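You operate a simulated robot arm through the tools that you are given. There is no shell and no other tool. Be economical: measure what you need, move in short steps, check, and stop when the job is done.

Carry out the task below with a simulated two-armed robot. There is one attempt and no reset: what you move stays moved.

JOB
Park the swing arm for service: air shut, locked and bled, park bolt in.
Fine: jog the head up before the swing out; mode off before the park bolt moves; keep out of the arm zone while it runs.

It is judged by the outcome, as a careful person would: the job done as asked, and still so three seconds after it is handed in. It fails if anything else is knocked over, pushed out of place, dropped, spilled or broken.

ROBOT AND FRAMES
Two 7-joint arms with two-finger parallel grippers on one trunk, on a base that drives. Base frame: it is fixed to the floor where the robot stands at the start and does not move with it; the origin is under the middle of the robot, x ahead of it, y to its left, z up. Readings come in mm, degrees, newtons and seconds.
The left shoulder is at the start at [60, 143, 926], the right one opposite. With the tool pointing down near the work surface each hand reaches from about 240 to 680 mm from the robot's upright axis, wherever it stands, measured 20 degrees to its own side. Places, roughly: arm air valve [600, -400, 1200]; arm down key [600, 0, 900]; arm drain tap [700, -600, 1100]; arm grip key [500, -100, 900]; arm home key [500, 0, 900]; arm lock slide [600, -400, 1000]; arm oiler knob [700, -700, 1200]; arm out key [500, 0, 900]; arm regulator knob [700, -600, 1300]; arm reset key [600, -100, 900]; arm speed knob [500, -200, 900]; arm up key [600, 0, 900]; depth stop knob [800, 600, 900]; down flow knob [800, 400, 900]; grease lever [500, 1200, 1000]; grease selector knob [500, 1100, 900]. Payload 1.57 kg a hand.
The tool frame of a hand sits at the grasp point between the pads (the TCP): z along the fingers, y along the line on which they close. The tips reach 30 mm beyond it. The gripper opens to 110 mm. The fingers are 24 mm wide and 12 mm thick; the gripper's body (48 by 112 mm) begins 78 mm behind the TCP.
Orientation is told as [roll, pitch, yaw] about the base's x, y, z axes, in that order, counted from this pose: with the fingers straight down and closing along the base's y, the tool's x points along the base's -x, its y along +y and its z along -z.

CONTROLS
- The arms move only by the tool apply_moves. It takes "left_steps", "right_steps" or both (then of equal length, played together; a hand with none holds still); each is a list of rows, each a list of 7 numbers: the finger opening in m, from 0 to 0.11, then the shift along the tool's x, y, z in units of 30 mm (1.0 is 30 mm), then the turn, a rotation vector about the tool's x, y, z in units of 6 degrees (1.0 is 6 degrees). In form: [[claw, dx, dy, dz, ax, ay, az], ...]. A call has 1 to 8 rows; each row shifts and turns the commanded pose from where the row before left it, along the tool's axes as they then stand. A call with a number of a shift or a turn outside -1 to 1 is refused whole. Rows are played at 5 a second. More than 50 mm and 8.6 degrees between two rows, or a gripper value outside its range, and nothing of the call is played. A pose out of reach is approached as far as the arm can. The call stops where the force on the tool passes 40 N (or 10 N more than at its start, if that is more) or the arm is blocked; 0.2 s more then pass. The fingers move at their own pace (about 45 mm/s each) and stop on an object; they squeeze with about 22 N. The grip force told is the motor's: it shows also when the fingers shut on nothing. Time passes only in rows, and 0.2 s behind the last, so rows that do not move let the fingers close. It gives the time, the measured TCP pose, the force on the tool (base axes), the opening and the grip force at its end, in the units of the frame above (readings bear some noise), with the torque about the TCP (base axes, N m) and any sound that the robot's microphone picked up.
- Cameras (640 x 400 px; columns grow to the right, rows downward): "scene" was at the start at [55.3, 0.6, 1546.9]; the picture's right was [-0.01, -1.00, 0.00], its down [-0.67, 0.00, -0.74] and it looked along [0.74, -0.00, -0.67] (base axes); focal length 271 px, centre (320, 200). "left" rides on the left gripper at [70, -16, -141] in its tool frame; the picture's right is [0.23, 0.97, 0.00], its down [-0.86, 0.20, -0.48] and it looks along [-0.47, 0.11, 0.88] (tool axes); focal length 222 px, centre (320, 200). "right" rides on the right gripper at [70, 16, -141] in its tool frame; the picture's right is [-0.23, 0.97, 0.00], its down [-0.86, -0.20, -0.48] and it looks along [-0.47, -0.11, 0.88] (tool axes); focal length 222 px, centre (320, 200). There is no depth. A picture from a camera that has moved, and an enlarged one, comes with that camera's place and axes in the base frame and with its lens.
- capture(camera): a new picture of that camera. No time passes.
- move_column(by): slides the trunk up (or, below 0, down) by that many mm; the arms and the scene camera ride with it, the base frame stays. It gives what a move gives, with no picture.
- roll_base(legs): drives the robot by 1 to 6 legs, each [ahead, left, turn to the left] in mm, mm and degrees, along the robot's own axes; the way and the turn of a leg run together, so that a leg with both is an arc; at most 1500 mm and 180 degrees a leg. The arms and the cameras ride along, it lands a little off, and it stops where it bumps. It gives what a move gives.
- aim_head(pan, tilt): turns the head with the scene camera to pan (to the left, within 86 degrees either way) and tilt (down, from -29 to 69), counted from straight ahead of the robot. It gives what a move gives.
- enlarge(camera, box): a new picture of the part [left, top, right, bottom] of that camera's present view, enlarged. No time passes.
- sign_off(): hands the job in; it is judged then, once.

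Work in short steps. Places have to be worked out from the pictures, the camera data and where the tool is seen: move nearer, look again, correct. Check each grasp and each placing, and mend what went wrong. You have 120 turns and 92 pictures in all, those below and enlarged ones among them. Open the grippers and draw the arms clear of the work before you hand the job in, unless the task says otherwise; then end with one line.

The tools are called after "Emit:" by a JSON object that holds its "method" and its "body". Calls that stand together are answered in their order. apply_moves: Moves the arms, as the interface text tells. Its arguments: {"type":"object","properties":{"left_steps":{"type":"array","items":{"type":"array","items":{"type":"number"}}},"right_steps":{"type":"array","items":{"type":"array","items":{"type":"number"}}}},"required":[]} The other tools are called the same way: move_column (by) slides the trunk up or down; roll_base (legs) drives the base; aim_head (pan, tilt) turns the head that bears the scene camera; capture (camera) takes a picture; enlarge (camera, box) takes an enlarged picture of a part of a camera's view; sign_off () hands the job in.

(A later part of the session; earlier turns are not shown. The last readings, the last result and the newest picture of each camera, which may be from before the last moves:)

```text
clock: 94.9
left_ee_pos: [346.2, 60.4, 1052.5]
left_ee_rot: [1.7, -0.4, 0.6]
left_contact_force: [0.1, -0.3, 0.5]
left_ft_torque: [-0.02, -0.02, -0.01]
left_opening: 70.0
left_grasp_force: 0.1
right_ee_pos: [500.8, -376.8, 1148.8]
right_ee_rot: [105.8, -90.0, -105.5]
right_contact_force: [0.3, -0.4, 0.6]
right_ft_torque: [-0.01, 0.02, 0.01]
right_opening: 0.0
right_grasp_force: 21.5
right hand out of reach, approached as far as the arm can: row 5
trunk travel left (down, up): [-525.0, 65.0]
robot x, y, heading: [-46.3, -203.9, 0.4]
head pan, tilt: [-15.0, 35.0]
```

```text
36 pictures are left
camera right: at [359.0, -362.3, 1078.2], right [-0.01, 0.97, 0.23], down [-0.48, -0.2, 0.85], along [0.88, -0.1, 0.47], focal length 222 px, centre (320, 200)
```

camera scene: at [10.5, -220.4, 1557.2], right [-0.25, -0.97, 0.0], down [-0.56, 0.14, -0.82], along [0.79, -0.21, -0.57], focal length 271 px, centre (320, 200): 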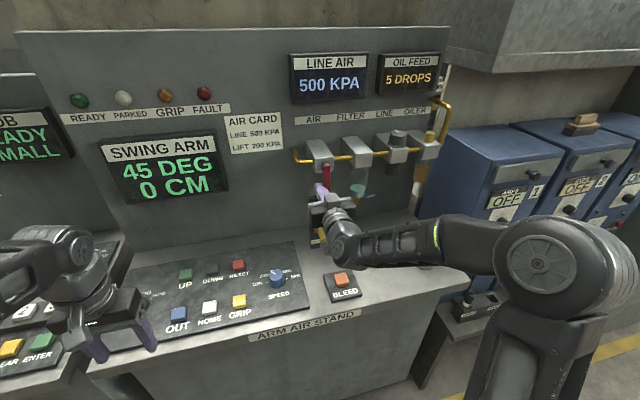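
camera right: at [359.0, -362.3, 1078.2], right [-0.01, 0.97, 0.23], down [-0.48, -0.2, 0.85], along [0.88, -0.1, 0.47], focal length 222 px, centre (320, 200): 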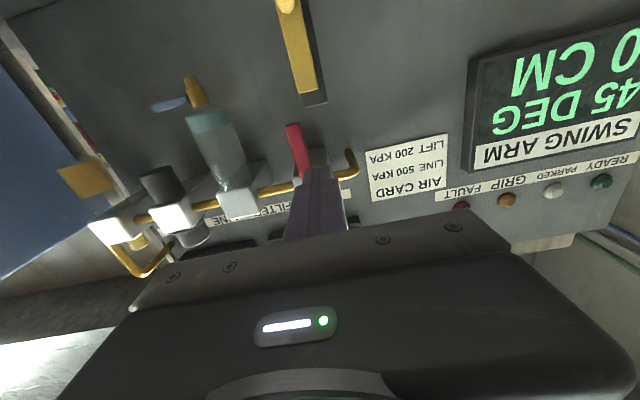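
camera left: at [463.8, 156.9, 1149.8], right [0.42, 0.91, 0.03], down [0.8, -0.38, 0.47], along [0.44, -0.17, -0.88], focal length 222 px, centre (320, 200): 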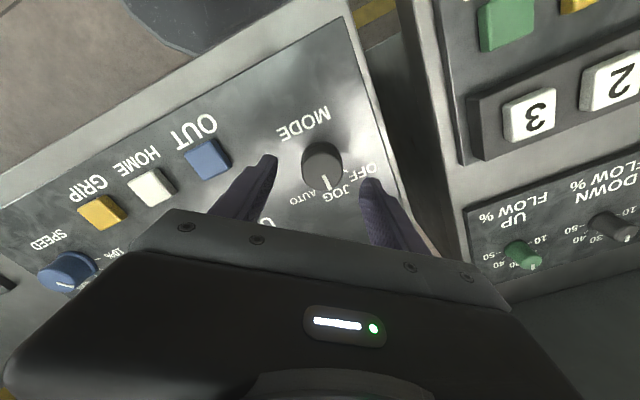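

The lever is shut at its stop. The slide's peg is about (575,-372,1008); I'll grasp it from above, so I turn the hand back to pointing down.

Emit:
{"method": "apply_moves", "body": {"right_steps": [[0, 0, 0, 0, 0, 1, 0], [0, 0, 0, 0, 0, 1, 0], [0, 0, 0, 0, 0, 1, 0], [0, 0, 0, 0, 0, 1, 0], [0, 0, 0, 0, 0, 1, 0], [0, 0, 0, 0, 0, 1, 0], [0, 0, 0, 0, 0, 1, 0], [0, 0, 0, 0, 0, 1, 0]]}}

Emit:
{"method": "apply_moves", "body": {"right_steps": [[0.05, 0, 0, 0, 0, 1, 0], [0.05, 0, 0, 0, 0, 1, 0], [0.05, 0, 0, 0, 0, 1, 0], [0.05, 0, 0, 0, 0, 1, 0], [0.05, 0, 0, 0, 0, 1, 0], [0.05, 0, 0, 0, 0, 1, 0], [0.05, 0, 0, 0, 0, 1, 0]]}}

Emit:
{"method": "capture", "body": {"camera": "right"}}

Emit:
{"method": "enlarge", "body": {"camera": "scene", "box": [250, 70, 490, 270]}}

```text
clock: 96.7
left_ee_pos: [345.4, 61.0, 1052.7]
left_ee_rot: [1.7, -0.4, 0.6]
left_contact_force: [0.4, -0.4, 1.0]
left_ft_torque: [-0.02, 0.0, -0.01]
left_opening: 70.0
left_grasp_force: 0.1
right_ee_pos: [501.4, -376.4, 1148.4]
right_ee_rot: [0.0, -41.8, 0.6]
right_contact_force: [0.1, 0.5, 1.2]
right_ft_torque: [0.0, -0.02, 0.01]
right_opening: 0.0
right_grasp_force: 21.7
trunk travel left (down, up): [-525.0, 65.0]
robot x, y, heading: [-48.1, -203.2, 0.5]
head pan, tilt: [-15.0, 35.0]
```

```text
clock: 98.3
left_ee_pos: [346.0, 59.3, 1051.3]
left_ee_rot: [1.7, -0.5, 0.4]
left_contact_force: [1.0, -0.5, 0.5]
left_ft_torque: [0.03, -0.01, 0.02]
left_opening: 70.1
left_grasp_force: 0.0
right_ee_pos: [481.2, -377.7, 1094.3]
right_ee_rot: [0.1, -0.9, 0.5]
right_contact_force: [0.7, 0.2, -0.6]
right_ft_torque: [0.02, 0.01, -0.02]
right_opening: 50.0
right_grasp_force: 0.0
right hand out of reach, approached as far as the arm can: row 6, 7
trunk travel left (down, up): [-525.0, 65.0]
robot x, y, heading: [-48.5, -201.6, 0.5]
head pan, tilt: [-15.0, 35.0]
```

```text
35 pictures are left
camera right: at [408.8, -363.4, 1233.7], right [0.22, 0.98, 0.0], down [0.85, -0.19, 0.49], along [0.48, -0.1, -0.87], focal length 222 px, centre (320, 200)
```

right: 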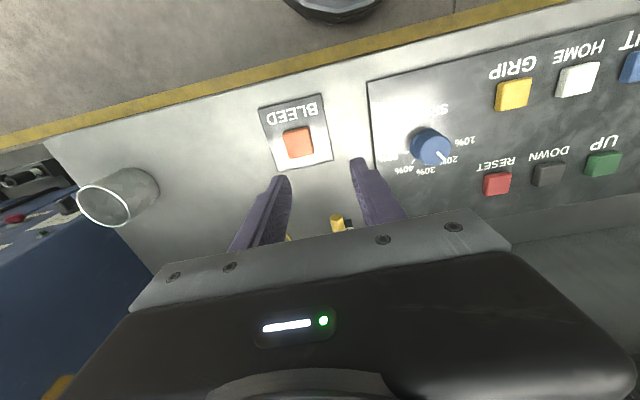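

```text
2.00 times, centred on (370, 170) of scene
camera zoom: at [11.0, -223.3, 1557.3], right [-0.25, -0.97, 0.0], down [-0.56, 0.14, -0.82], along [0.79, -0.21, -0.57], focal length 543 px, centre (220, 260)
```

zoom: 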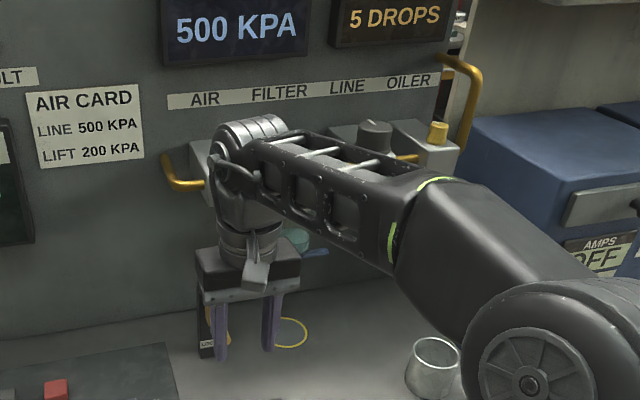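

The peg end is at about (580,-377,992). To keep the wrist clear of the valve I'll come at it tilted, 40° forward-down.

Emit:
{"method": "apply_moves", "body": {"right_steps": [[0.05, 0, 0, 0, 0, -1, 0], [0.05, 0, 0, 0, 0, -1, 0], [0.05, 0, 0, 0, 0, -1, 0], [0.05, 0, 0, 0, 0, -1, 0], [0.05, 0, 0, 0, 0, -1, 0], [0.05, 0, 0, 0, 0, -1, 0], [0.05, 0, 0, 0, 0, -0.5, 0]]}}

Emit:
{"method": "capture", "body": {"camera": "right"}}

```text
clock: 99.9
left_ee_pos: [345.1, 60.0, 1051.8]
left_ee_rot: [1.7, -0.4, 0.6]
left_contact_force: [-0.4, 0.1, 0.6]
left_ft_torque: [0.0, -0.03, -0.04]
left_opening: 69.9
left_grasp_force: 0.0
right_ee_pos: [479.6, -376.7, 1095.3]
right_ee_rot: [0.0, -39.1, 0.5]
right_contact_force: [-1.1, 0.5, 0.1]
right_ft_torque: [0.02, 0.02, -0.01]
right_opening: 50.1
right_grasp_force: 0.1
trunk travel left (down, up): [-525.0, 65.0]
robot x, y, heading: [-48.9, -200.8, 0.5]
head pan, tilt: [-15.0, 35.0]
```

```text
33 pictures are left
camera right: at [336.7, -362.6, 1159.4], right [0.17, 0.98, 0.14], down [0.36, -0.2, 0.91], along [0.92, -0.1, -0.39], focal length 222 px, centre (320, 200)
```

right: 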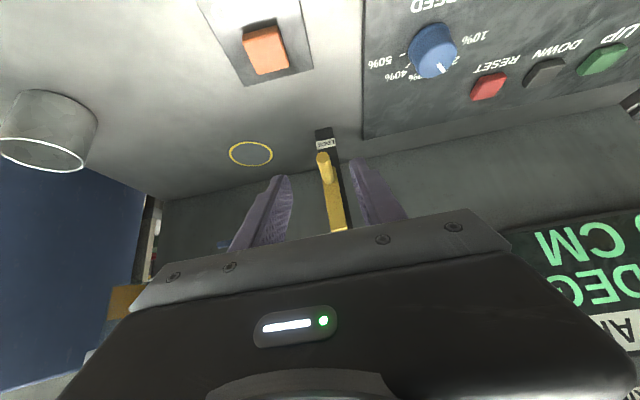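

Peg tip at about (580,-378,998), almost straight along the fingers. I advance.

Emit:
{"method": "apply_moves", "body": {"right_steps": [[0.05, -0.22, 0, 0.95, 0, 0, 0], [0.05, -0.22, 0, 0.95, 0, 0, 0], [0.05, -0.22, 0, 0.95, 0, 0, 0], [0.05, 0, 0, 0.95, 0, 0, 0], [0.05, 0, 0, 0.9, 0, 0, 0]]}}

Emit:
{"method": "capture", "body": {"camera": "right"}}

```text
clock: 101.1
left_ee_pos: [346.5, 60.6, 1051.9]
left_ee_rot: [1.7, -0.3, 0.5]
left_contact_force: [0.3, 0.1, -0.2]
left_ft_torque: [-0.01, 0.01, 0.0]
left_opening: 70.0
left_grasp_force: 0.0
right_ee_pos: [585.4, -376.6, 995.8]
right_ee_rot: [0.0, -39.0, 0.5]
right_contact_force: [-0.1, 0.1, -0.3]
right_ft_torque: [-0.01, 0.01, 0.05]
right_opening: 50.2
right_grasp_force: 0.1
trunk travel left (down, up): [-525.0, 65.0]
robot x, y, heading: [-43.5, -200.2, 0.1]
head pan, tilt: [-15.0, 35.0]
```

```text
32 pictures are left
camera right: at [441.9, -362.4, 1062.1], right [0.17, 0.98, 0.14], down [0.37, -0.2, 0.91], along [0.92, -0.1, -0.39], focal length 222 px, centre (320, 200)
```

right: 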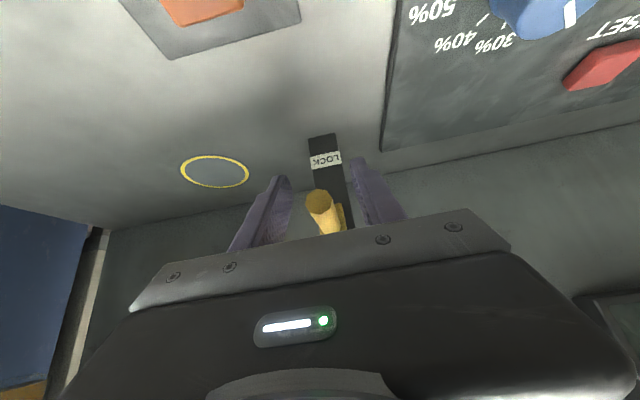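

The peg lies between the fingers. I close and lift in small steps.

Emit:
{"method": "apply_moves", "body": {"right_steps": [[0, -0.1, 0, 0, 0, 0, 0], [0, 0, 0, 0, 0, 0, 0], [0, 0, 0, 0, 0, 0, 0], [0, -0.21, 0, -0.26, 0, 0, 0], [0, -0.21, 0, -0.26, 0, 0, 0], [0, -0.21, 0, -0.26, 0, 0, 0]]}}

Emit:
{"method": "capture", "body": {"camera": "right"}}

```text
clock: 102.5
left_ee_pos: [345.9, 60.7, 1052.1]
left_ee_rot: [1.6, -0.4, 0.6]
left_contact_force: [0.3, 0.1, 0.8]
left_ft_torque: [-0.05, -0.01, -0.04]
left_opening: 70.2
left_grasp_force: 0.1
right_ee_pos: [588.0, -375.0, 1030.6]
right_ee_rot: [0.1, -39.0, 0.6]
right_contact_force: [2.7, 5.4, -2.1]
right_ft_torque: [-0.07, 0.18, -0.58]
right_opening: 15.0
right_grasp_force: 30.9
trunk travel left (down, up): [-525.0, 65.0]
robot x, y, heading: [-42.9, -201.3, 0.7]
head pan, tilt: [-15.0, 35.0]
```

```text
31 pictures are left
camera right: at [443.8, -360.9, 1094.6], right [0.17, 0.98, 0.14], down [0.36, -0.2, 0.91], along [0.92, -0.1, -0.39], focal length 222 px, centre (320, 200)
```

right: 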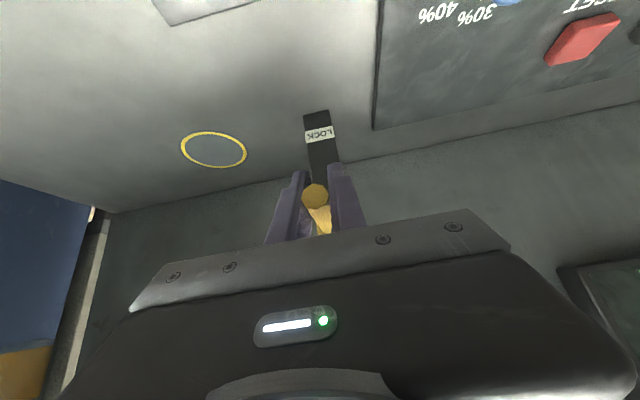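

The slide rises with little force. I continue up till it stops.

Emit:
{"method": "apply_moves", "body": {"right_steps": [[0, -0.21, 0, -0.26, 0, 0, 0], [0, -0.21, 0, -0.26, 0, 0, 0], [0, -0.21, 0, -0.26, 0, 0, 0], [0, -0.21, 0, -0.26, 0, 0, 0]]}}

Emit:
{"method": "capture", "body": {"camera": "right"}}

```text
clock: 103.5
left_ee_pos: [347.5, 61.0, 1051.4]
left_ee_rot: [1.6, -0.3, 0.6]
left_contact_force: [-0.4, 0.3, -0.9]
left_ft_torque: [-0.05, -0.02, -0.01]
left_opening: 69.9
left_grasp_force: 0.1
right_ee_pos: [587.7, -374.6, 1067.7]
right_ee_rot: [0.0, -38.7, 0.5]
right_contact_force: [-4.0, 10.7, -20.7]
right_ft_torque: [0.08, 0.3, -0.59]
right_opening: 15.9
right_grasp_force: 30.8
trunk travel left (down, up): [-525.0, 65.0]
robot x, y, heading: [-46.6, -205.1, 0.4]
head pan, tilt: [-15.0, 35.0]
```

```text
30 pictures are left
camera right: at [443.5, -361.0, 1133.8], right [0.17, 0.98, 0.14], down [0.37, -0.2, 0.91], along [0.91, -0.1, -0.39], focal length 222 px, centre (320, 200)
```

right: 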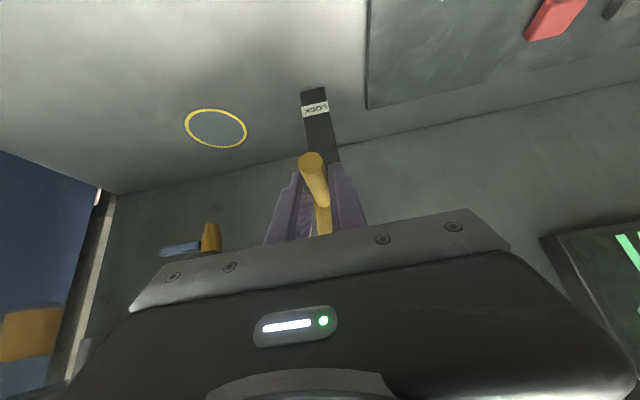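

It reached its stop (20 N). I release, back away along the fingers, and look from the scene camera.

Emit:
{"method": "apply_moves", "body": {"right_steps": [[0.06, 0, 0, 0, 0, 0, 0], [0.06, 0, 0, 0, 0, 0, 0], [0.06, 0.2, 0, -1, 0, 0, 0], [0.06, 0.2, 0, -1, 0, 0, 0], [0.06, 0.5, -0.5, -1, 0, 0, 0], [0.06, 1, -1, 0, 0, 0, 0], [0.06, 1, -1, 0, 0, 0, 0]]}}

Emit:
{"method": "enlarge", "body": {"camera": "scene", "box": [250, 70, 490, 270]}}

Emit:
{"method": "capture", "body": {"camera": "right"}}

```text
clock: 105.1
left_ee_pos: [344.8, 60.7, 1051.9]
left_ee_rot: [1.8, -0.4, 0.6]
left_contact_force: [1.1, 0.5, -0.1]
left_ft_torque: [0.02, -0.02, -0.02]
left_opening: 69.9
left_grasp_force: 0.0
right_ee_pos: [463.3, -452.8, 1085.1]
right_ee_rot: [0.1, -39.1, 0.4]
right_contact_force: [-0.5, -0.9, -0.2]
right_ft_torque: [0.01, -0.03, 0.01]
right_opening: 60.0
right_grasp_force: 0.0
trunk travel left (down, up): [-525.0, 65.0]
robot x, y, heading: [-50.9, -203.5, 0.5]
head pan, tilt: [-15.0, 35.0]
```

```text
2.00 times, centred on (370, 170) of scene
camera zoom: at [9.5, -222.8, 1557.3], right [-0.25, -0.97, 0.0], down [-0.55, 0.14, -0.82], along [0.79, -0.21, -0.57], focal length 543 px, centre (220, 260)
```

zoom: 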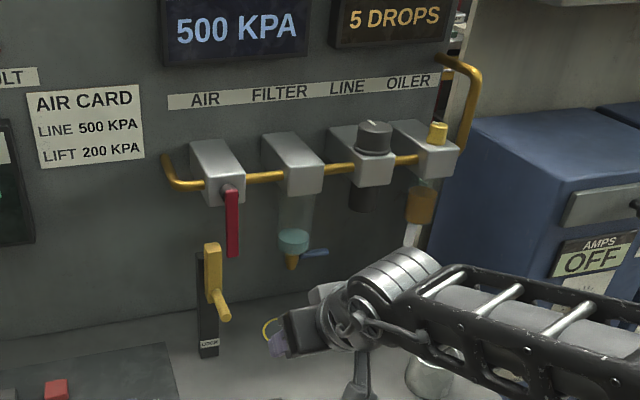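

```text
28 pictures are left
camera right: at [319.8, -439.3, 1149.7], right [0.17, 0.98, 0.14], down [0.36, -0.2, 0.91], along [0.92, -0.1, -0.39], focal length 222 px, centre (320, 200)
```

right: 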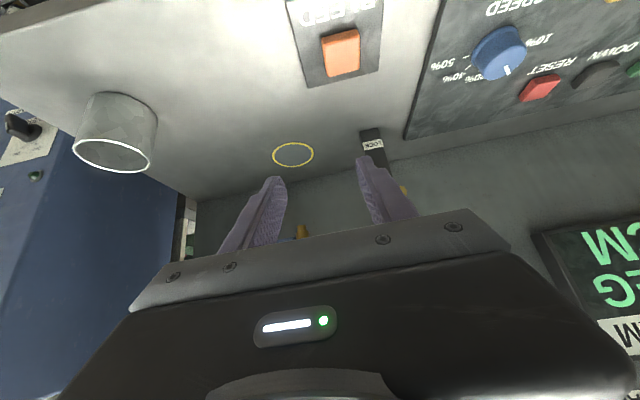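

Slide is up beside the lever's end, blocking its return. Now BLEED at about (479,-411,925): hand to vertical, fingers closed.

Emit:
{"method": "apply_moves", "body": {"right_steps": [[0, 0.4, 0, 0.4, 0, 1, 0], [0, 0.4, 0, 0.4, 0, 1, 0], [0, 0, 0, 0, 0, 1, 0], [0, 0, 0, 0, 0, 1, 0], [0, 0, 0, 0, 0, 1, 0], [0, 0, 0, 0, 0, 1, 0], [0, 0, 0, 0, 0, 0.5, 0]]}}

```text
clock: 106.7
left_ee_pos: [346.4, 59.4, 1051.6]
left_ee_rot: [1.6, -0.4, 0.6]
left_contact_force: [-0.3, -0.1, 0.1]
left_ft_torque: [0.01, -0.01, -0.06]
left_opening: 69.8
left_grasp_force: 0.1
right_ee_pos: [459.2, -453.0, 1051.0]
right_ee_rot: [0.0, 0.1, 0.4]
right_contact_force: [0.4, 0.0, 0.5]
right_ft_torque: [-0.02, 0.01, 0.02]
right_opening: 0.0
right_grasp_force: 21.2
trunk travel left (down, up): [-525.0, 65.0]
robot x, y, heading: [-46.5, -201.9, 0.6]
head pan, tilt: [-15.0, 35.0]
```

Emit:
{"method": "apply_moves", "body": {"right_steps": [[0, -0.34, 0.7, 0, 0, 0, 0], [0, -0.33, 0.7, 0.5, 0, 0, 0], [0, 0, 0, 1, 0, 0, 0], [0, 0, 0, 0.6, 0, 0, 0], [0, 0, 0, 0, 0, 0, 0]]}}

Emit:
{"method": "capture", "body": {"camera": "right"}}

```text
clock: 107.9
left_ee_pos: [345.8, 59.5, 1052.5]
left_ee_rot: [1.7, -0.4, 0.6]
left_contact_force: [-0.7, -0.3, -0.5]
left_ft_torque: [-0.01, 0.01, 0.02]
left_opening: 69.8
left_grasp_force: 0.0
right_ee_pos: [477.3, -408.6, 987.5]
right_ee_rot: [0.0, 0.0, 0.5]
right_contact_force: [-0.5, -0.2, 0.6]
right_ft_torque: [0.01, -0.01, 0.02]
right_opening: 0.3
right_grasp_force: 21.3
trunk travel left (down, up): [-525.0, 65.0]
robot x, y, heading: [-47.7, -199.8, 0.6]
head pan, tilt: [-15.0, 35.0]
```

```text
27 pictures are left
camera right: at [407.3, -395.7, 1128.2], right [0.22, 0.98, 0.0], down [0.86, -0.19, 0.48], along [0.47, -0.1, -0.88], focal length 222 px, centre (320, 200)
```

right: 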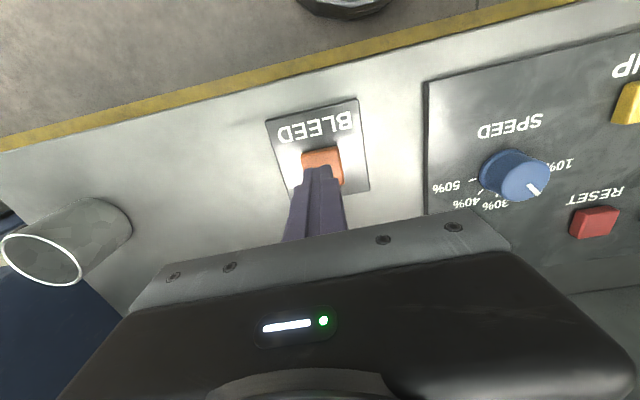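

The finger is over BLEED. I press down and hold, then read the pressure.

Emit:
{"method": "apply_moves", "body": {"right_steps": [[0, -0.1, 0, 0.8, 0, 0, 0], [0, 0, 0, 0.2, 0, 0, 0], [0, 0, 0, 0.1, 0, 0, 0], [0, 0, 0, 0.1, 0, 0, 0], [0, 0, 0, 0.06, 0, 0, 0], [0, 0, 0, 0, 0, 0, 0]]}}

```text
clock: 109.3
left_ee_pos: [347.0, 60.0, 1053.0]
left_ee_rot: [1.7, -0.4, 0.5]
left_contact_force: [-0.4, 0.1, 0.1]
left_ft_torque: [0.0, 0.02, -0.01]
left_opening: 69.8
left_grasp_force: 0.0
right_ee_pos: [480.7, -409.2, 951.0]
right_ee_rot: [0.1, -0.1, 0.4]
right_contact_force: [0.6, -0.9, 7.6]
right_ft_torque: [-0.06, 0.01, -0.03]
right_opening: 0.3
right_grasp_force: 21.4
trunk travel left (down, up): [-525.0, 65.0]
robot x, y, heading: [-48.4, -201.1, 0.6]
head pan, tilt: [-15.0, 35.0]
heard: click
```

Emit:
{"method": "apply_moves", "body": {"right_steps": [[0, 0, 0, 0, 0, 0, 0], [0, 0, 0, 0, 0, 0, 0], [0, 0, 0, 0, 0, 0, 0], [0, 0, 0, 0, 0, 0, 0], [0, 0, 0, 0, 0, 0, 0], [0, 0, 0, 0, 0, 0, 0], [0, 0, 0, 0, 0, 0, 0], [0, 0, 0, 0, 0, 0, 0]]}}

Emit:
{"method": "capture", "body": {"camera": "scene"}}

```text
clock: 111.1
left_ee_pos: [345.6, 60.7, 1051.8]
left_ee_rot: [1.6, -0.4, 0.6]
left_contact_force: [-0.2, -0.1, 0.8]
left_ft_torque: [0.02, 0.03, -0.01]
left_opening: 70.3
left_grasp_force: 0.0
right_ee_pos: [480.3, -410.7, 950.2]
right_ee_rot: [0.0, 0.0, 0.5]
right_contact_force: [2.2, -2.1, 10.3]
right_ft_torque: [-0.04, -0.1, 0.0]
right_opening: 0.1
right_grasp_force: 21.3
trunk travel left (down, up): [-525.0, 65.0]
robot x, y, heading: [-51.6, -201.2, 0.6]
head pan, tilt: [-15.0, 35.0]
```

```text
26 pictures are left
camera scene: at [9.8, -222.2, 1557.3], right [-0.25, -0.97, 0.0], down [-0.56, 0.14, -0.82], along [0.79, -0.21, -0.57], focal length 271 px, centre (320, 200)
```

scene: 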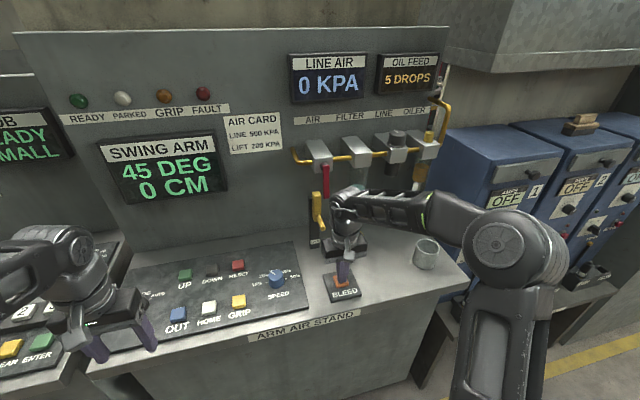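

Line air is 0 kPa. I release, tuck the right hand, and drive down the aisle toward the cabinet for the park bolt, with the arm stopped.

Emit:
{"method": "apply_moves", "body": {"right_steps": [[0, 0, 0, -1, 0, 0, 0], [0, 0, 0, -1, 0, 0, 0], [0, 0.8, -0.5, -1, 0, 0, 0], [0, 1, -0.5, 0, 0, 0, 0], [0, 1, -0.5, 0, 0, 0, 0], [0, 1, -0.5, 0, 0, 0, 0], [0, 1, -0.5, 0, 0, 0, 0], [0, 1, 0, 0, 0, 0, 0]]}}

Emit:
{"method": "roll_base", "body": {"legs": [[-150, 0, 0], [0, 0, -90], [1200, 0, 0]]}}

Emit:
{"method": "aim_head", "body": {"pan": -45, "tilt": 25}}

Emit:
{"method": "capture", "body": {"camera": "scene"}}

```text
clock: 112.9
left_ee_pos: [344.7, 61.4, 1051.8]
left_ee_rot: [1.6, -0.4, 0.6]
left_contact_force: [-0.9, 0.7, -0.6]
left_ft_torque: [-0.03, 0.01, 0.01]
left_opening: 70.1
left_grasp_force: 0.0
right_ee_pos: [308.2, -484.8, 1041.0]
right_ee_rot: [0.0, 0.0, 0.5]
right_contact_force: [1.0, 0.8, 0.3]
right_ft_torque: [-0.02, 0.0, -0.05]
right_opening: 0.0
right_grasp_force: 21.4
trunk travel left (down, up): [-525.0, 65.0]
robot x, y, heading: [-44.6, -202.6, 0.6]
head pan, tilt: [-15.0, 35.0]
```

```text
clock: 123.8
left_ee_pos: [73.5, -1789.4, 1052.3]
left_ee_rot: [1.7, -0.5, -89.4]
left_contact_force: [0.1, 0.4, -0.1]
left_ft_torque: [0.01, -0.04, -0.02]
left_opening: 70.1
left_grasp_force: 0.1
right_ee_pos: [-473.8, -1752.8, 1040.6]
right_ee_rot: [0.0, 0.0, -89.4]
right_contact_force: [0.2, -0.3, 0.3]
right_ft_torque: [0.03, 0.0, 0.01]
right_opening: 0.0
right_grasp_force: 21.1
trunk travel left (down, up): [-525.0, 65.0]
robot x, y, heading: [-186.6, -1398.2, -89.5]
head pan, tilt: [-15.0, 35.0]
```

```text
clock: 124.7
left_ee_pos: [72.8, -1789.5, 1053.1]
left_ee_rot: [1.6, -0.3, -89.4]
left_contact_force: [0.5, 0.3, 0.1]
left_ft_torque: [0.02, 0.03, 0.0]
left_opening: 70.3
left_grasp_force: 0.1
right_ee_pos: [-473.5, -1752.5, 1040.6]
right_ee_rot: [0.0, 0.1, -89.4]
right_contact_force: [0.1, -0.7, -0.5]
right_ft_torque: [-0.03, 0.0, 0.0]
right_opening: 0.1
right_grasp_force: 21.5
trunk travel left (down, up): [-525.0, 65.0]
robot x, y, heading: [-191.5, -1397.8, -89.4]
head pan, tilt: [-45.0, 25.0]
```

```text
25 pictures are left
camera scene: at [-252.2, -1432.1, 1573.0], right [-0.71, 0.7, 0.0], down [0.3, 0.3, -0.91], along [-0.63, -0.65, -0.42], focal length 271 px, centre (320, 200)
```

scene: 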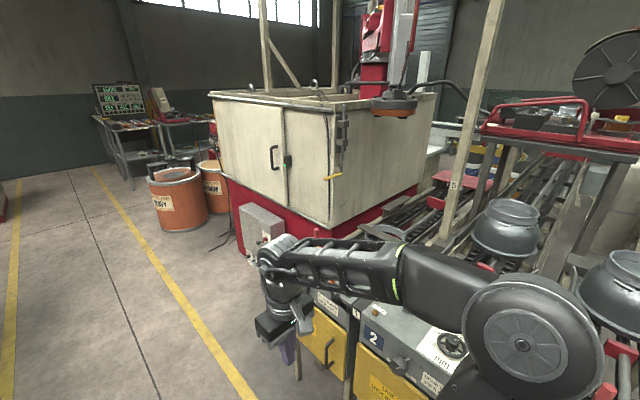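

Emit:
{"method": "enlarge", "body": {"camera": "scene", "box": [260, 70, 400, 210]}}

Emit:
{"method": "enlarge", "body": {"camera": "scene", "box": [310, 0, 450, 130]}}

```text
2.86 times, centred on (330, 140) of scene
camera zoom: at [-252.2, -1432.1, 1573.0], right [-0.71, 0.7, 0.0], down [0.3, 0.3, -0.91], along [-0.63, -0.65, -0.42], focal length 775 px, centre (291, 371)
```

zoom: 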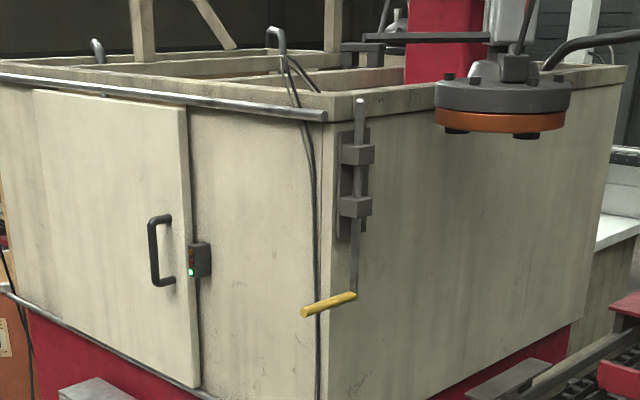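

```text
3.08 times, centred on (380, 65) of scene
camera zoom: at [-252.2, -1432.1, 1573.0], right [-0.71, 0.7, 0.0], down [0.3, 0.3, -0.91], along [-0.63, -0.65, -0.42], focal length 835 px, centre (135, 615)
```

zoom: 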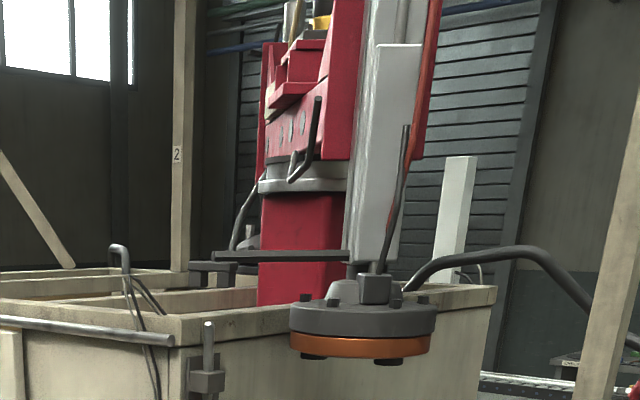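

The dark bar on the swung arm lines up above the bolt rod, so 45° is park and the bolt goes up. The handle is a bar along x at ≈(-1150…-1275, -2346, 1090). I drive on and turn to face it.

Emit:
{"method": "roll_base", "body": {"legs": [[1070, 0, 0], [0, 0, -90.5]]}}

Emit:
{"method": "aim_head", "body": {"pan": -5, "tilt": 25}}

Emit:
{"method": "capture", "body": {"camera": "scene"}}

```text
clock: 134.1
left_ee_pos: [-575.7, -2721.5, 1052.0]
left_ee_rot: [1.7, -0.4, 179.5]
left_contact_force: [0.1, 0.5, -0.2]
left_ft_torque: [-0.02, -0.02, 0.03]
left_opening: 70.1
left_grasp_force: 0.0
right_ee_pos: [-528.4, -2176.0, 1040.6]
right_ee_rot: [0.0, 0.1, 179.4]
right_contact_force: [0.2, -0.1, 0.1]
right_ft_torque: [0.0, 0.0, 0.02]
right_opening: 0.1
right_grasp_force: 21.6
trunk travel left (down, up): [-525.0, 65.0]
robot x, y, heading: [-177.6, -2468.7, 179.5]
head pan, tilt: [-45.0, 25.0]
```

```text
clock: 135.2
left_ee_pos: [-575.6, -2721.7, 1051.6]
left_ee_rot: [1.7, -0.5, 179.5]
left_contact_force: [0.1, -0.3, -0.2]
left_ft_torque: [0.02, -0.03, -0.02]
left_opening: 70.1
left_grasp_force: 0.1
right_ee_pos: [-528.6, -2175.7, 1040.5]
right_ee_rot: [-0.1, 0.0, 179.4]
right_contact_force: [0.0, 1.1, -0.2]
right_ft_torque: [0.01, 0.02, -0.01]
right_opening: 0.0
right_grasp_force: 21.5
trunk travel left (down, up): [-525.0, 65.0]
robot x, y, heading: [-177.7, -2468.1, 179.3]
head pan, tilt: [-5.0, 25.0]
```

```text
22 pictures are left
camera scene: at [-238.9, -2457.1, 1573.0], right [0.1, 1.0, 0.0], down [0.42, -0.04, -0.91], along [-0.9, 0.09, -0.42], focal length 271 px, centre (320, 200)
```

scene: 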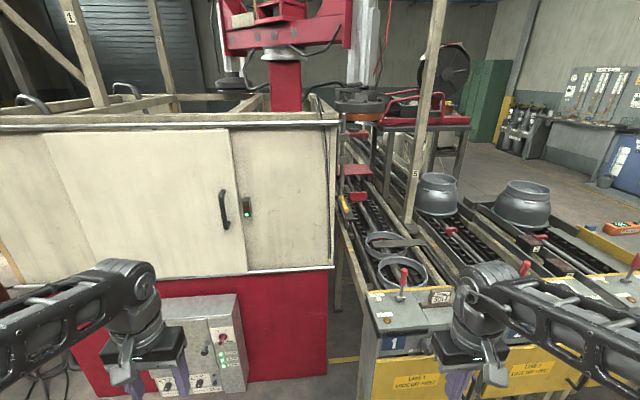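

Emit:
{"method": "enlarge", "body": {"camera": "scene", "box": [290, 90, 390, 240]}}

```text
2.67 times, centred on (340, 165) of scene
camera zoom: at [-238.9, -2457.1, 1573.0], right [0.1, 1.0, 0.0], down [0.42, -0.04, -0.91], along [-0.9, 0.09, -0.42], focal length 724 px, centre (267, 293)
```

zoom: 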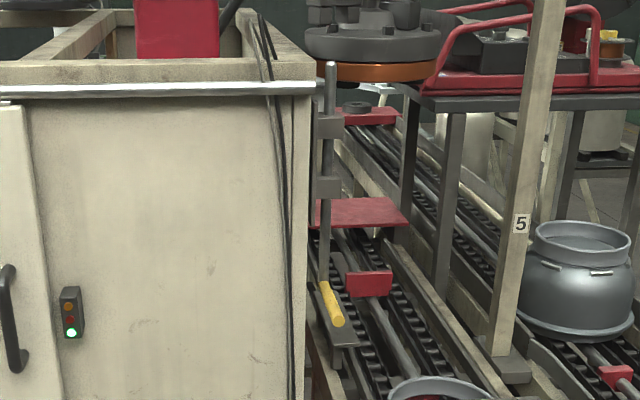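

The handle runs along x from -1099 to -1225 at y≈-2273, z≈1125. Before driving nearer I raise the right hand and pitch it up toward forward (−60°).

Emit:
{"method": "apply_moves", "body": {"right_steps": [[0.0, 0, 0.3, -1, 0, -1, 0], [0.0, 0, 0.3, -1, 0, -1, 0], [0.0, 0, 0.3, -1, 0, -1, 0], [0.0, -0.3, 0.3, -0.5, 0, -1, 0], [0.0, -0.5, 0, 0, 0, -1, 0], [0.0, -0.5, 0, 0, 0, -1, 0], [0.0, 0, 0, 0.5, 0, -1, 0], [0.0, 0, 0, 0.5, 0, -1, 0]]}}

Emit:
{"method": "apply_moves", "body": {"right_steps": [[0.05, 0, 0, 0.5, 0, -1, 0], [0.05, 0, 0, 0.5, 0, -1, 0], [0.05, 0, 0, 0, 0, 0, 0]]}}

Emit:
{"method": "roll_base", "body": {"legs": [[290, 0, 0]]}}

Emit:
{"method": "capture", "body": {"camera": "right"}}

Emit:
{"method": "capture", "body": {"camera": "scene"}}

```text
clock: 137.0
left_ee_pos: [-576.4, -2720.6, 1051.8]
left_ee_rot: [1.7, -0.3, 179.5]
left_contact_force: [0.9, -0.4, -0.4]
left_ft_torque: [-0.04, 0.01, 0.02]
left_opening: 69.8
left_grasp_force: 0.1
right_ee_pos: [-569.6, -2210.9, 1137.5]
right_ee_rot: [0.2, -48.1, 179.4]
right_contact_force: [-0.5, -0.1, 0.1]
right_ft_torque: [0.01, -0.01, -0.06]
right_opening: 0.1
right_grasp_force: 21.2
trunk travel left (down, up): [-525.0, 65.0]
robot x, y, heading: [-179.1, -2466.9, 179.3]
head pan, tilt: [-5.0, 25.0]
```

```text
clock: 137.8
left_ee_pos: [-576.9, -2721.3, 1052.0]
left_ee_rot: [1.7, -0.5, 179.5]
left_contact_force: [-0.3, -0.7, -0.2]
left_ft_torque: [0.0, -0.01, -0.02]
left_opening: 69.9
left_grasp_force: 0.0
right_ee_pos: [-610.8, -2202.7, 1140.4]
right_ee_rot: [0.1, -60.0, 179.3]
right_contact_force: [-0.3, 0.2, 0.6]
right_ft_torque: [0.0, 0.01, -0.01]
right_opening: 49.8
right_grasp_force: 0.0
right hand out of reach, approached as far as the arm can: row 1, 2
trunk travel left (down, up): [-525.0, 65.0]
robot x, y, heading: [-178.7, -2466.4, 179.1]
head pan, tilt: [-5.0, 25.0]
```

```text
clock: 139.8
left_ee_pos: [-864.4, -2720.4, 1051.4]
left_ee_rot: [1.7, -0.4, 179.7]
left_contact_force: [0.3, -0.5, 0.5]
left_ft_torque: [0.02, -0.04, -0.01]
left_opening: 70.1
left_grasp_force: 0.1
right_ee_pos: [-901.8, -2202.9, 1139.5]
right_ee_rot: [0.0, -59.8, 179.6]
right_contact_force: [0.7, 0.0, -0.3]
right_ft_torque: [0.0, -0.03, 0.0]
right_opening: 50.0
right_grasp_force: 0.1
trunk travel left (down, up): [-525.0, 65.0]
robot x, y, heading: [-468.3, -2465.1, 179.3]
head pan, tilt: [-5.0, 25.0]
```

```text
20 pictures are left
camera right: at [-744.8, -2220.4, 1149.3], right [-0.12, -0.97, 0.2], down [-0.01, 0.2, 0.98], along [-0.99, 0.12, -0.04], focal length 222 px, centre (320, 200)
```

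right: 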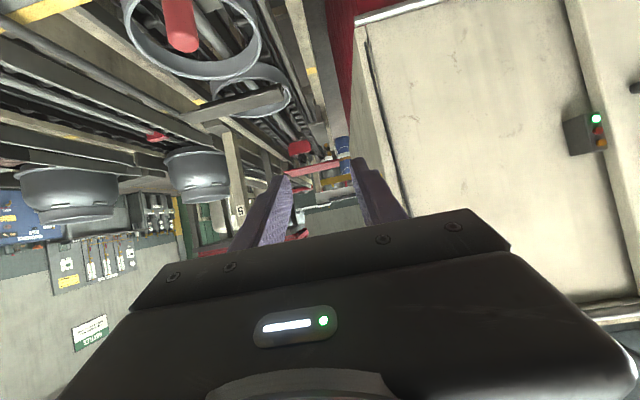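

```text
19 pictures are left
camera scene: at [-529.5, -2454.9, 1573.0], right [0.09, 1.0, 0.0], down [0.42, -0.04, -0.91], along [-0.9, 0.09, -0.42], focal length 271 px, centre (320, 200)
```

scene: 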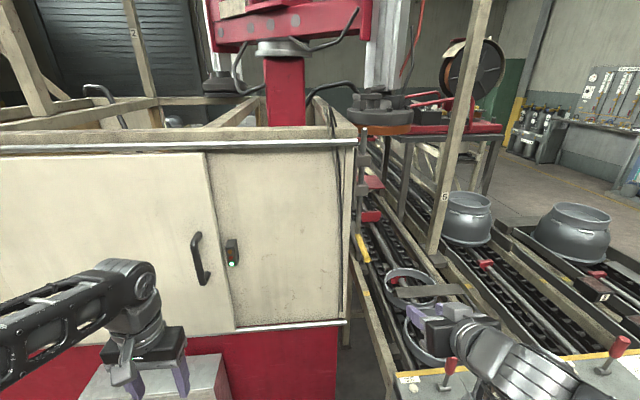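

The handle estimate is confirmed (-1100,-2270,1125). I bring the hand in front of the handle's end, still 30 mm short.

Emit:
{"method": "apply_moves", "body": {"right_steps": [[0.05, -0.455, 0.57, 0.98, 0, 0, 0], [0.05, -0.455, 0.57, 0.98, 0, 0, 0], [0.05, -0.455, 0.57, 0.98, 0, 0, 0], [0.05, -0.455, 0.56, 0.98, 0, 0, 0], [0.05, 0, 0, 0, 0, 0, 0]]}}

Emit:
{"method": "capture", "body": {"camera": "right"}}

Emit:
{"method": "enlarge", "body": {"camera": "scene", "box": [310, 190, 430, 320]}}

```text
clock: 141.0
left_ee_pos: [-863.5, -2719.5, 1052.8]
left_ee_rot: [1.7, -0.4, 179.7]
left_contact_force: [-0.1, 0.9, 0.4]
left_ft_torque: [0.02, 0.02, -0.01]
left_opening: 70.1
left_grasp_force: 0.2
right_ee_pos: [-1030.5, -2269.4, 1129.6]
right_ee_rot: [0.2, -59.9, 179.6]
right_contact_force: [-0.2, -0.2, 0.9]
right_ft_torque: [-0.02, 0.01, -0.02]
right_opening: 50.0
right_grasp_force: 0.1
trunk travel left (down, up): [-525.0, 65.0]
robot x, y, heading: [-464.9, -2467.0, 179.6]
head pan, tilt: [-5.0, 25.0]
```

```text
18 pictures are left
camera right: at [-872.9, -2287.5, 1138.8], right [-0.12, -0.97, 0.2], down [-0.01, 0.2, 0.98], along [-0.99, 0.11, -0.04], focal length 222 px, centre (320, 200)
```

right: 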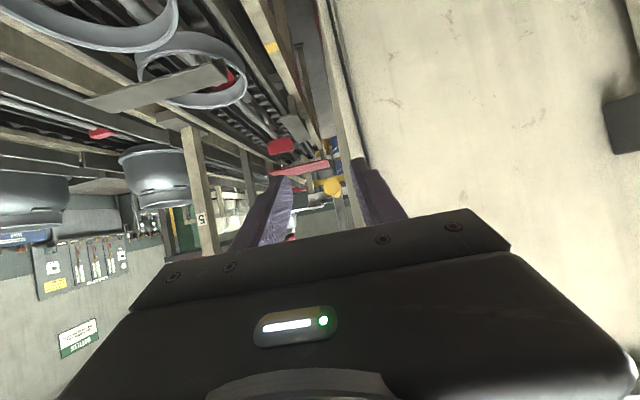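

```text
3.08 times, centred on (370, 255) of scene
camera zoom: at [-527.8, -2454.7, 1573.1], right [0.09, 1.0, 0.0], down [0.42, -0.04, -0.91], along [-0.9, 0.09, -0.42], focal length 835 px, centre (166, 31)
```

zoom: 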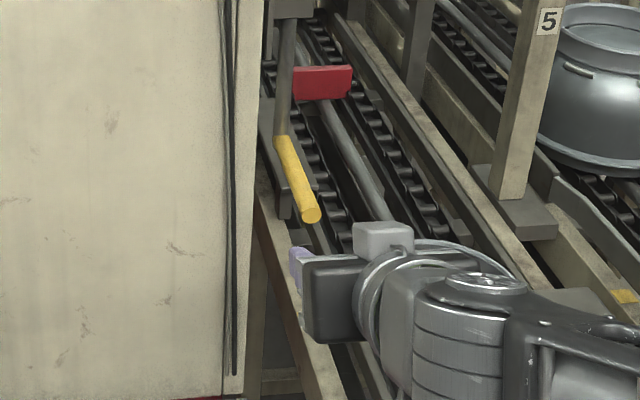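

The handle end is at (-1099,-2277,1119). I advance over it with a small correction, then close.

Emit:
{"method": "apply_moves", "body": {"right_steps": [[0.046, -0.2, 0.27, 0.94, 0, 0, 0], [0.046, -0.56, 0, 0.94, 0, 0, 0], [0.046, -0.56, 0, 0.94, 0, 0, 0], [0, 0, 0, 0, 0, 0, 0], [0, 0, 0, 0, 0, 0, 0], [0, 0, 0, 0, 0, 0, 0]]}}

Emit:
{"method": "capture", "body": {"camera": "right"}}

```text
clock: 142.4
left_ee_pos: [-863.3, -2719.0, 1051.3]
left_ee_rot: [1.6, -0.4, 179.8]
left_contact_force: [0.2, -0.8, -0.1]
left_ft_torque: [0.03, 0.0, 0.03]
left_opening: 70.1
left_grasp_force: 0.1
right_ee_pos: [-1123.1, -2273.6, 1120.9]
right_ee_rot: [0.0, -59.8, 179.5]
right_contact_force: [1.0, 7.6, 2.0]
right_ft_torque: [0.07, -0.29, 0.83]
right_opening: 18.0
right_grasp_force: 24.4
trunk travel left (down, up): [-525.0, 65.0]
robot x, y, heading: [-471.1, -2463.7, 179.6]
head pan, tilt: [-5.0, 25.0]
```

```text
16 pictures are left
camera right: at [-966.5, -2292.9, 1130.5], right [-0.12, -0.97, 0.2], down [-0.01, 0.2, 0.98], along [-0.99, 0.12, -0.04], focal length 222 px, centre (320, 200)
```

right: 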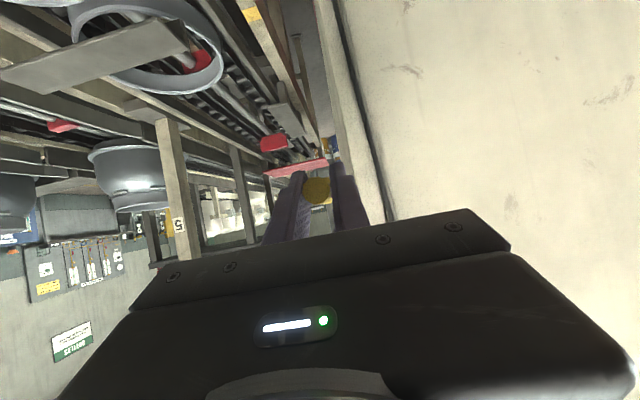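

Handle gripped (18 mm). I lift it straight up in 15 mm rows.

Emit:
{"method": "apply_moves", "body": {"right_steps": [[0, -0.43, 0.1, -0.25, 0, 0, 0], [0, -0.43, 0, -0.25, 0, 0, 0], [0, -0.43, 0, -0.25, 0, 0, 0], [0, -0.43, 0, -0.25, 0, 0, 0]]}}

Emit:
{"method": "enlarge", "body": {"camera": "scene", "box": [290, 60, 430, 280]}}

```text
clock: 143.4
left_ee_pos: [-865.4, -2716.8, 1052.5]
left_ee_rot: [1.7, -0.4, 179.7]
left_contact_force: [0.6, -0.3, 0.3]
left_ft_torque: [0.02, 0.01, 0.02]
left_opening: 69.8
left_grasp_force: 0.2
right_ee_pos: [-1122.9, -2276.3, 1179.4]
right_ee_rot: [0.2, -59.9, 179.3]
right_contact_force: [2.8, 20.5, -5.0]
right_ft_torque: [0.04, -0.01, 1.09]
right_opening: 18.0
right_grasp_force: 32.9
trunk travel left (down, up): [-525.0, 65.0]
robot x, y, heading: [-465.0, -2469.1, 179.9]
head pan, tilt: [-5.0, 25.0]
```

```text
1.82 times, centred on (360, 170) of scene
camera zoom: at [-528.6, -2450.9, 1573.0], right [0.09, 1.0, 0.0], down [0.42, -0.04, -0.91], along [-0.9, 0.08, -0.42], focal length 493 px, centre (247, 254)
```

zoom: 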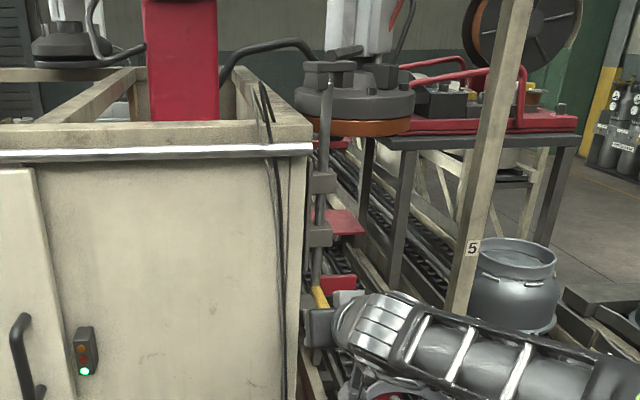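

The bolt rises with the hand. I relieve the side load and continue up.

Emit:
{"method": "apply_moves", "body": {"right_steps": [[0, -0.43, -0.2, -0.25, 0, 0, 0], [0, -0.43, 0, -0.25, 0, 0, 0], [0, -0.43, 0, -0.25, 0, 0, 0], [0, -0.43, 0, -0.25, 0, 0, 0]]}}

Emit:
{"method": "enlarge", "body": {"camera": "scene", "box": [290, 60, 430, 280]}}

```text
clock: 144.4
left_ee_pos: [-864.0, -2720.1, 1053.6]
left_ee_rot: [1.7, -0.4, 179.6]
left_contact_force: [0.2, -0.3, 0.2]
left_ft_torque: [0.01, -0.02, 0.03]
left_opening: 70.2
left_grasp_force: 0.0
right_ee_pos: [-1123.4, -2275.3, 1242.2]
right_ee_rot: [0.3, -60.2, 179.7]
right_contact_force: [-1.1, -0.6, -1.1]
right_ft_torque: [-0.01, 0.03, 0.03]
right_opening: 0.0
right_grasp_force: 21.7
trunk travel left (down, up): [-525.0, 65.0]
robot x, y, heading: [-465.5, -2465.2, 179.5]
head pan, tilt: [-5.0, 25.0]
```

```text
1.82 times, centred on (360, 170) of scene
camera zoom: at [-529.1, -2455.0, 1573.4], right [0.09, 1.0, 0.0], down [0.42, -0.04, -0.91], along [-0.9, 0.08, -0.42], focal length 493 px, centre (247, 254)
```

zoom: 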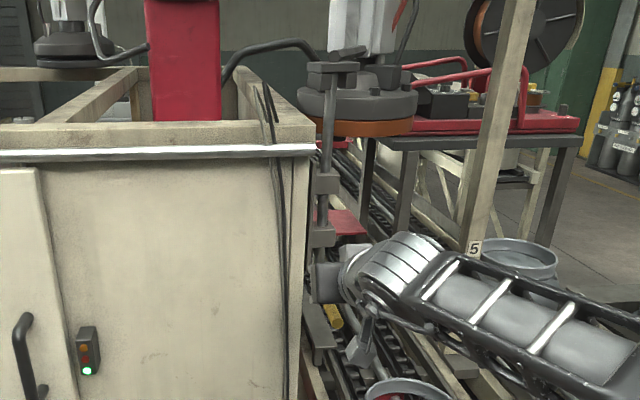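

The grip slipped off as it met resistance, and the bolt stayed up about 80 mm. I enlarge to see whether it has entered the arm's bar.

Emit:
{"method": "enlarge", "body": {"camera": "scene", "box": [330, 70, 390, 120]}}

Emit:
{"method": "capture", "body": {"camera": "right"}}

```text
8.00 times, centred on (360, 95) of scene
camera zoom: at [-529.1, -2455.0, 1573.4], right [0.09, 1.0, 0.0], down [0.42, -0.04, -0.91], along [-0.9, 0.08, -0.42], focal length 2171 px, centre (0, 1040)
```

zoom: 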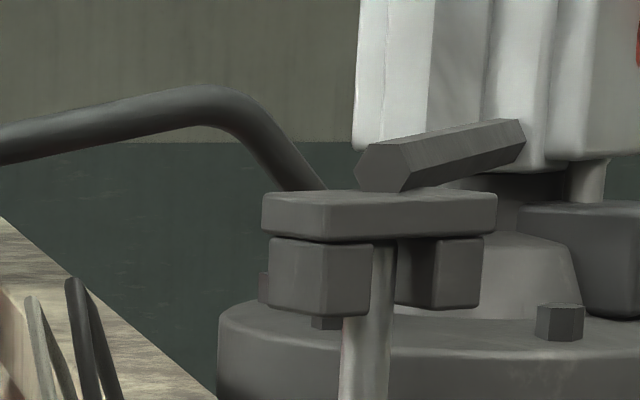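

```text
12 pictures are left
camera right: at [-967.3, -2293.1, 1251.2], right [-0.12, -0.97, 0.2], down [-0.01, 0.2, 0.98], along [-0.99, 0.11, -0.03], focal length 222 px, centre (320, 200)
```

right: 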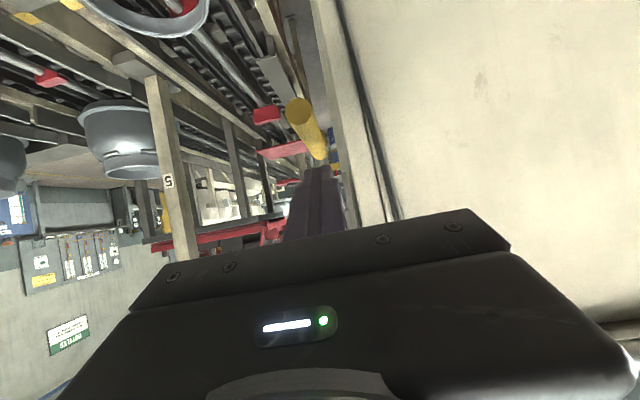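

The rod now sits between the lugs of the arm's bracket. To be sure it is fully home, I re-grip the handle (z≈1193) and lift against the stop.

Emit:
{"method": "apply_moves", "body": {"right_steps": [[0.0, 0.5, 0, -0.87, 0, 0, 0], [0.046, 0.5, 0, -0.87, 0, 0, 0], [0.046, 0.5, 0, 0.1, 0, 0, 0], [0.046, 0.47, 0, 0.36, 0, 0, 0], [0.046, 0.47, 0, 0.37, 0, 0, 0], [0.046, 0, 0, 0, 0, 0, 0], [0.046, -0.5, 0, 0.87, 0, 0, 0], [0.046, -0.5, 0, 0.87, 0, 0, 0]]}}

Emit:
{"method": "capture", "body": {"camera": "right"}}

```text
clock: 146.2
left_ee_pos: [-864.9, -2720.5, 1051.7]
left_ee_rot: [1.7, -0.4, 179.7]
left_contact_force: [-0.1, 0.6, -0.1]
left_ft_torque: [-0.01, -0.03, -0.01]
left_opening: 70.4
left_grasp_force: 0.1
right_ee_pos: [-1123.7, -2274.5, 1188.4]
right_ee_rot: [0.0, -59.8, 179.6]
right_contact_force: [0.7, 0.1, 0.2]
right_ft_torque: [-0.03, -0.01, -0.03]
right_opening: 46.2
right_grasp_force: 0.0
trunk travel left (down, up): [-525.0, 65.0]
robot x, y, heading: [-472.2, -2466.0, 179.3]
head pan, tilt: [-5.0, 25.0]
```

```text
11 pictures are left
camera right: at [-967.6, -2291.9, 1198.4], right [-0.12, -0.97, 0.2], down [-0.01, 0.2, 0.98], along [-0.99, 0.12, -0.04], focal length 222 px, centre (320, 200)
```

right: 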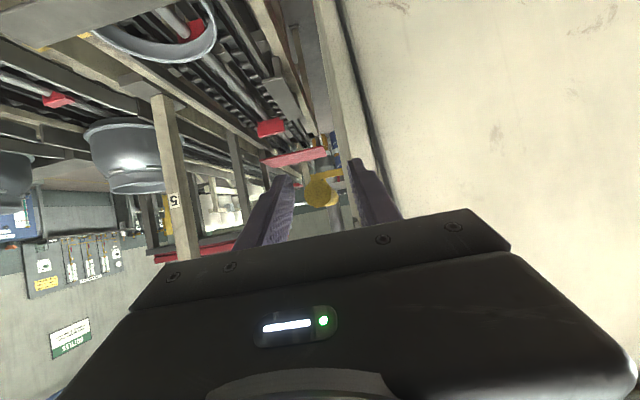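

The handle is between the fingers again. I close and lift gently.

Emit:
{"method": "apply_moves", "body": {"right_steps": [[0, 0, 0, 0, 0, 0, 0], [0, 0, 0, 0, 0, 0, 0], [0, 0, 0, 0, 0, 0, 0], [0, -0.14, 0, -0.08, 0, 0, 0], [0, -0.14, 0, -0.08, 0, 0, 0], [0, -0.14, 0, -0.08, 0, 0, 0]]}}

```text
clock: 147.6
left_ee_pos: [-867.2, -2720.0, 1051.2]
left_ee_rot: [1.7, -0.3, 179.8]
left_contact_force: [0.2, 0.0, 1.5]
left_ft_torque: [0.0, 0.04, -0.01]
left_opening: 69.8
left_grasp_force: 0.0
right_ee_pos: [-1125.0, -2275.0, 1199.8]
right_ee_rot: [0.1, -59.6, 179.6]
right_contact_force: [0.4, -3.9, -20.2]
right_ft_torque: [-0.04, -0.19, 0.9]
right_opening: 18.0
right_grasp_force: 32.8
trunk travel left (down, up): [-525.0, 65.0]
robot x, y, heading: [-467.5, -2465.4, 179.7]
head pan, tilt: [-5.0, 25.0]
```

It pulls 20 N against a hard stop, so the bolt is home. I release, back straight out, and check that it stays.

Emit:
{"method": "apply_moves", "body": {"right_steps": [[0.05, 0.1, 0, 0.06, 0, 0, 0], [0.05, 0, 0, 0, 0, 0, 0], [0.05, 0.5, 0, -0.87, 0, 0, 0], [0.05, 0.5, 0, -0.87, 0, 0, 0], [0.05, 0.5, 0, -0.87, 0, 0, 0], [0.05, 0.5, 0, -0.87, 0, 0, 0], [0.05, 0.5, 0, -0.87, 0, 0, 0], [0.05, 0.5, 0, -0.87, 0, 0, 0]]}}

Emit:
{"method": "roll_base", "body": {"legs": [[-290, 0, 0]]}}

Emit:
{"method": "enlarge", "body": {"camera": "scene", "box": [280, 90, 410, 240]}}

```text
clock: 149.4
left_ee_pos: [-863.3, -2718.9, 1053.1]
left_ee_rot: [1.7, -0.4, 179.7]
left_contact_force: [-0.6, 0.6, 0.1]
left_ft_torque: [-0.03, 0.0, 0.0]
left_opening: 69.9
left_grasp_force: 0.1
right_ee_pos: [-942.1, -2274.2, 1201.3]
right_ee_rot: [0.0, -59.9, 179.5]
right_contact_force: [0.2, 0.0, 0.6]
right_ft_torque: [0.0, 0.04, -0.01]
right_opening: 49.9
right_grasp_force: 0.0
trunk travel left (down, up): [-525.0, 65.0]
robot x, y, heading: [-468.8, -2466.6, 179.5]
head pan, tilt: [-5.0, 25.0]
```

```text
clock: 151.4
left_ee_pos: [-573.3, -2721.1, 1052.3]
left_ee_rot: [1.7, -0.4, 179.9]
left_contact_force: [-0.1, 0.4, 0.1]
left_ft_torque: [-0.04, 0.04, -0.03]
left_opening: 70.0
left_grasp_force: 0.1
right_ee_pos: [-651.4, -2278.4, 1201.2]
right_ee_rot: [0.1, -59.9, 179.8]
right_contact_force: [0.1, 0.2, 0.4]
right_ft_torque: [-0.02, -0.01, -0.05]
right_opening: 50.1
right_grasp_force: 0.0
trunk travel left (down, up): [-525.0, 65.0]
robot x, y, heading: [-178.6, -2465.0, 179.7]
head pan, tilt: [-5.0, 25.0]
```

```text
2.67 times, centred on (345, 165) of scene
camera zoom: at [-236.5, -2456.9, 1573.1], right [0.09, 1.0, 0.0], down [0.42, -0.04, -0.91], along [-0.9, 0.08, -0.42], focal length 724 px, centre (253, 293)
```

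zoom: 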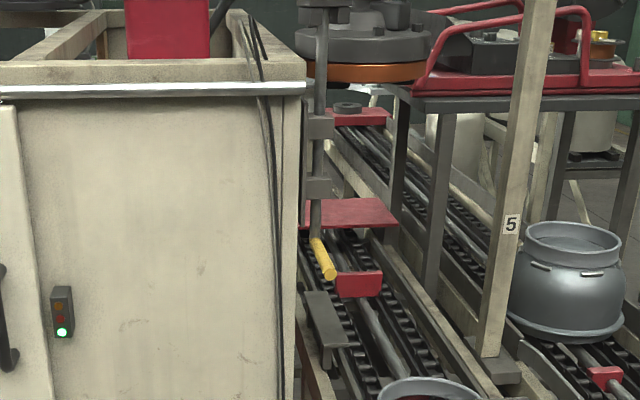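

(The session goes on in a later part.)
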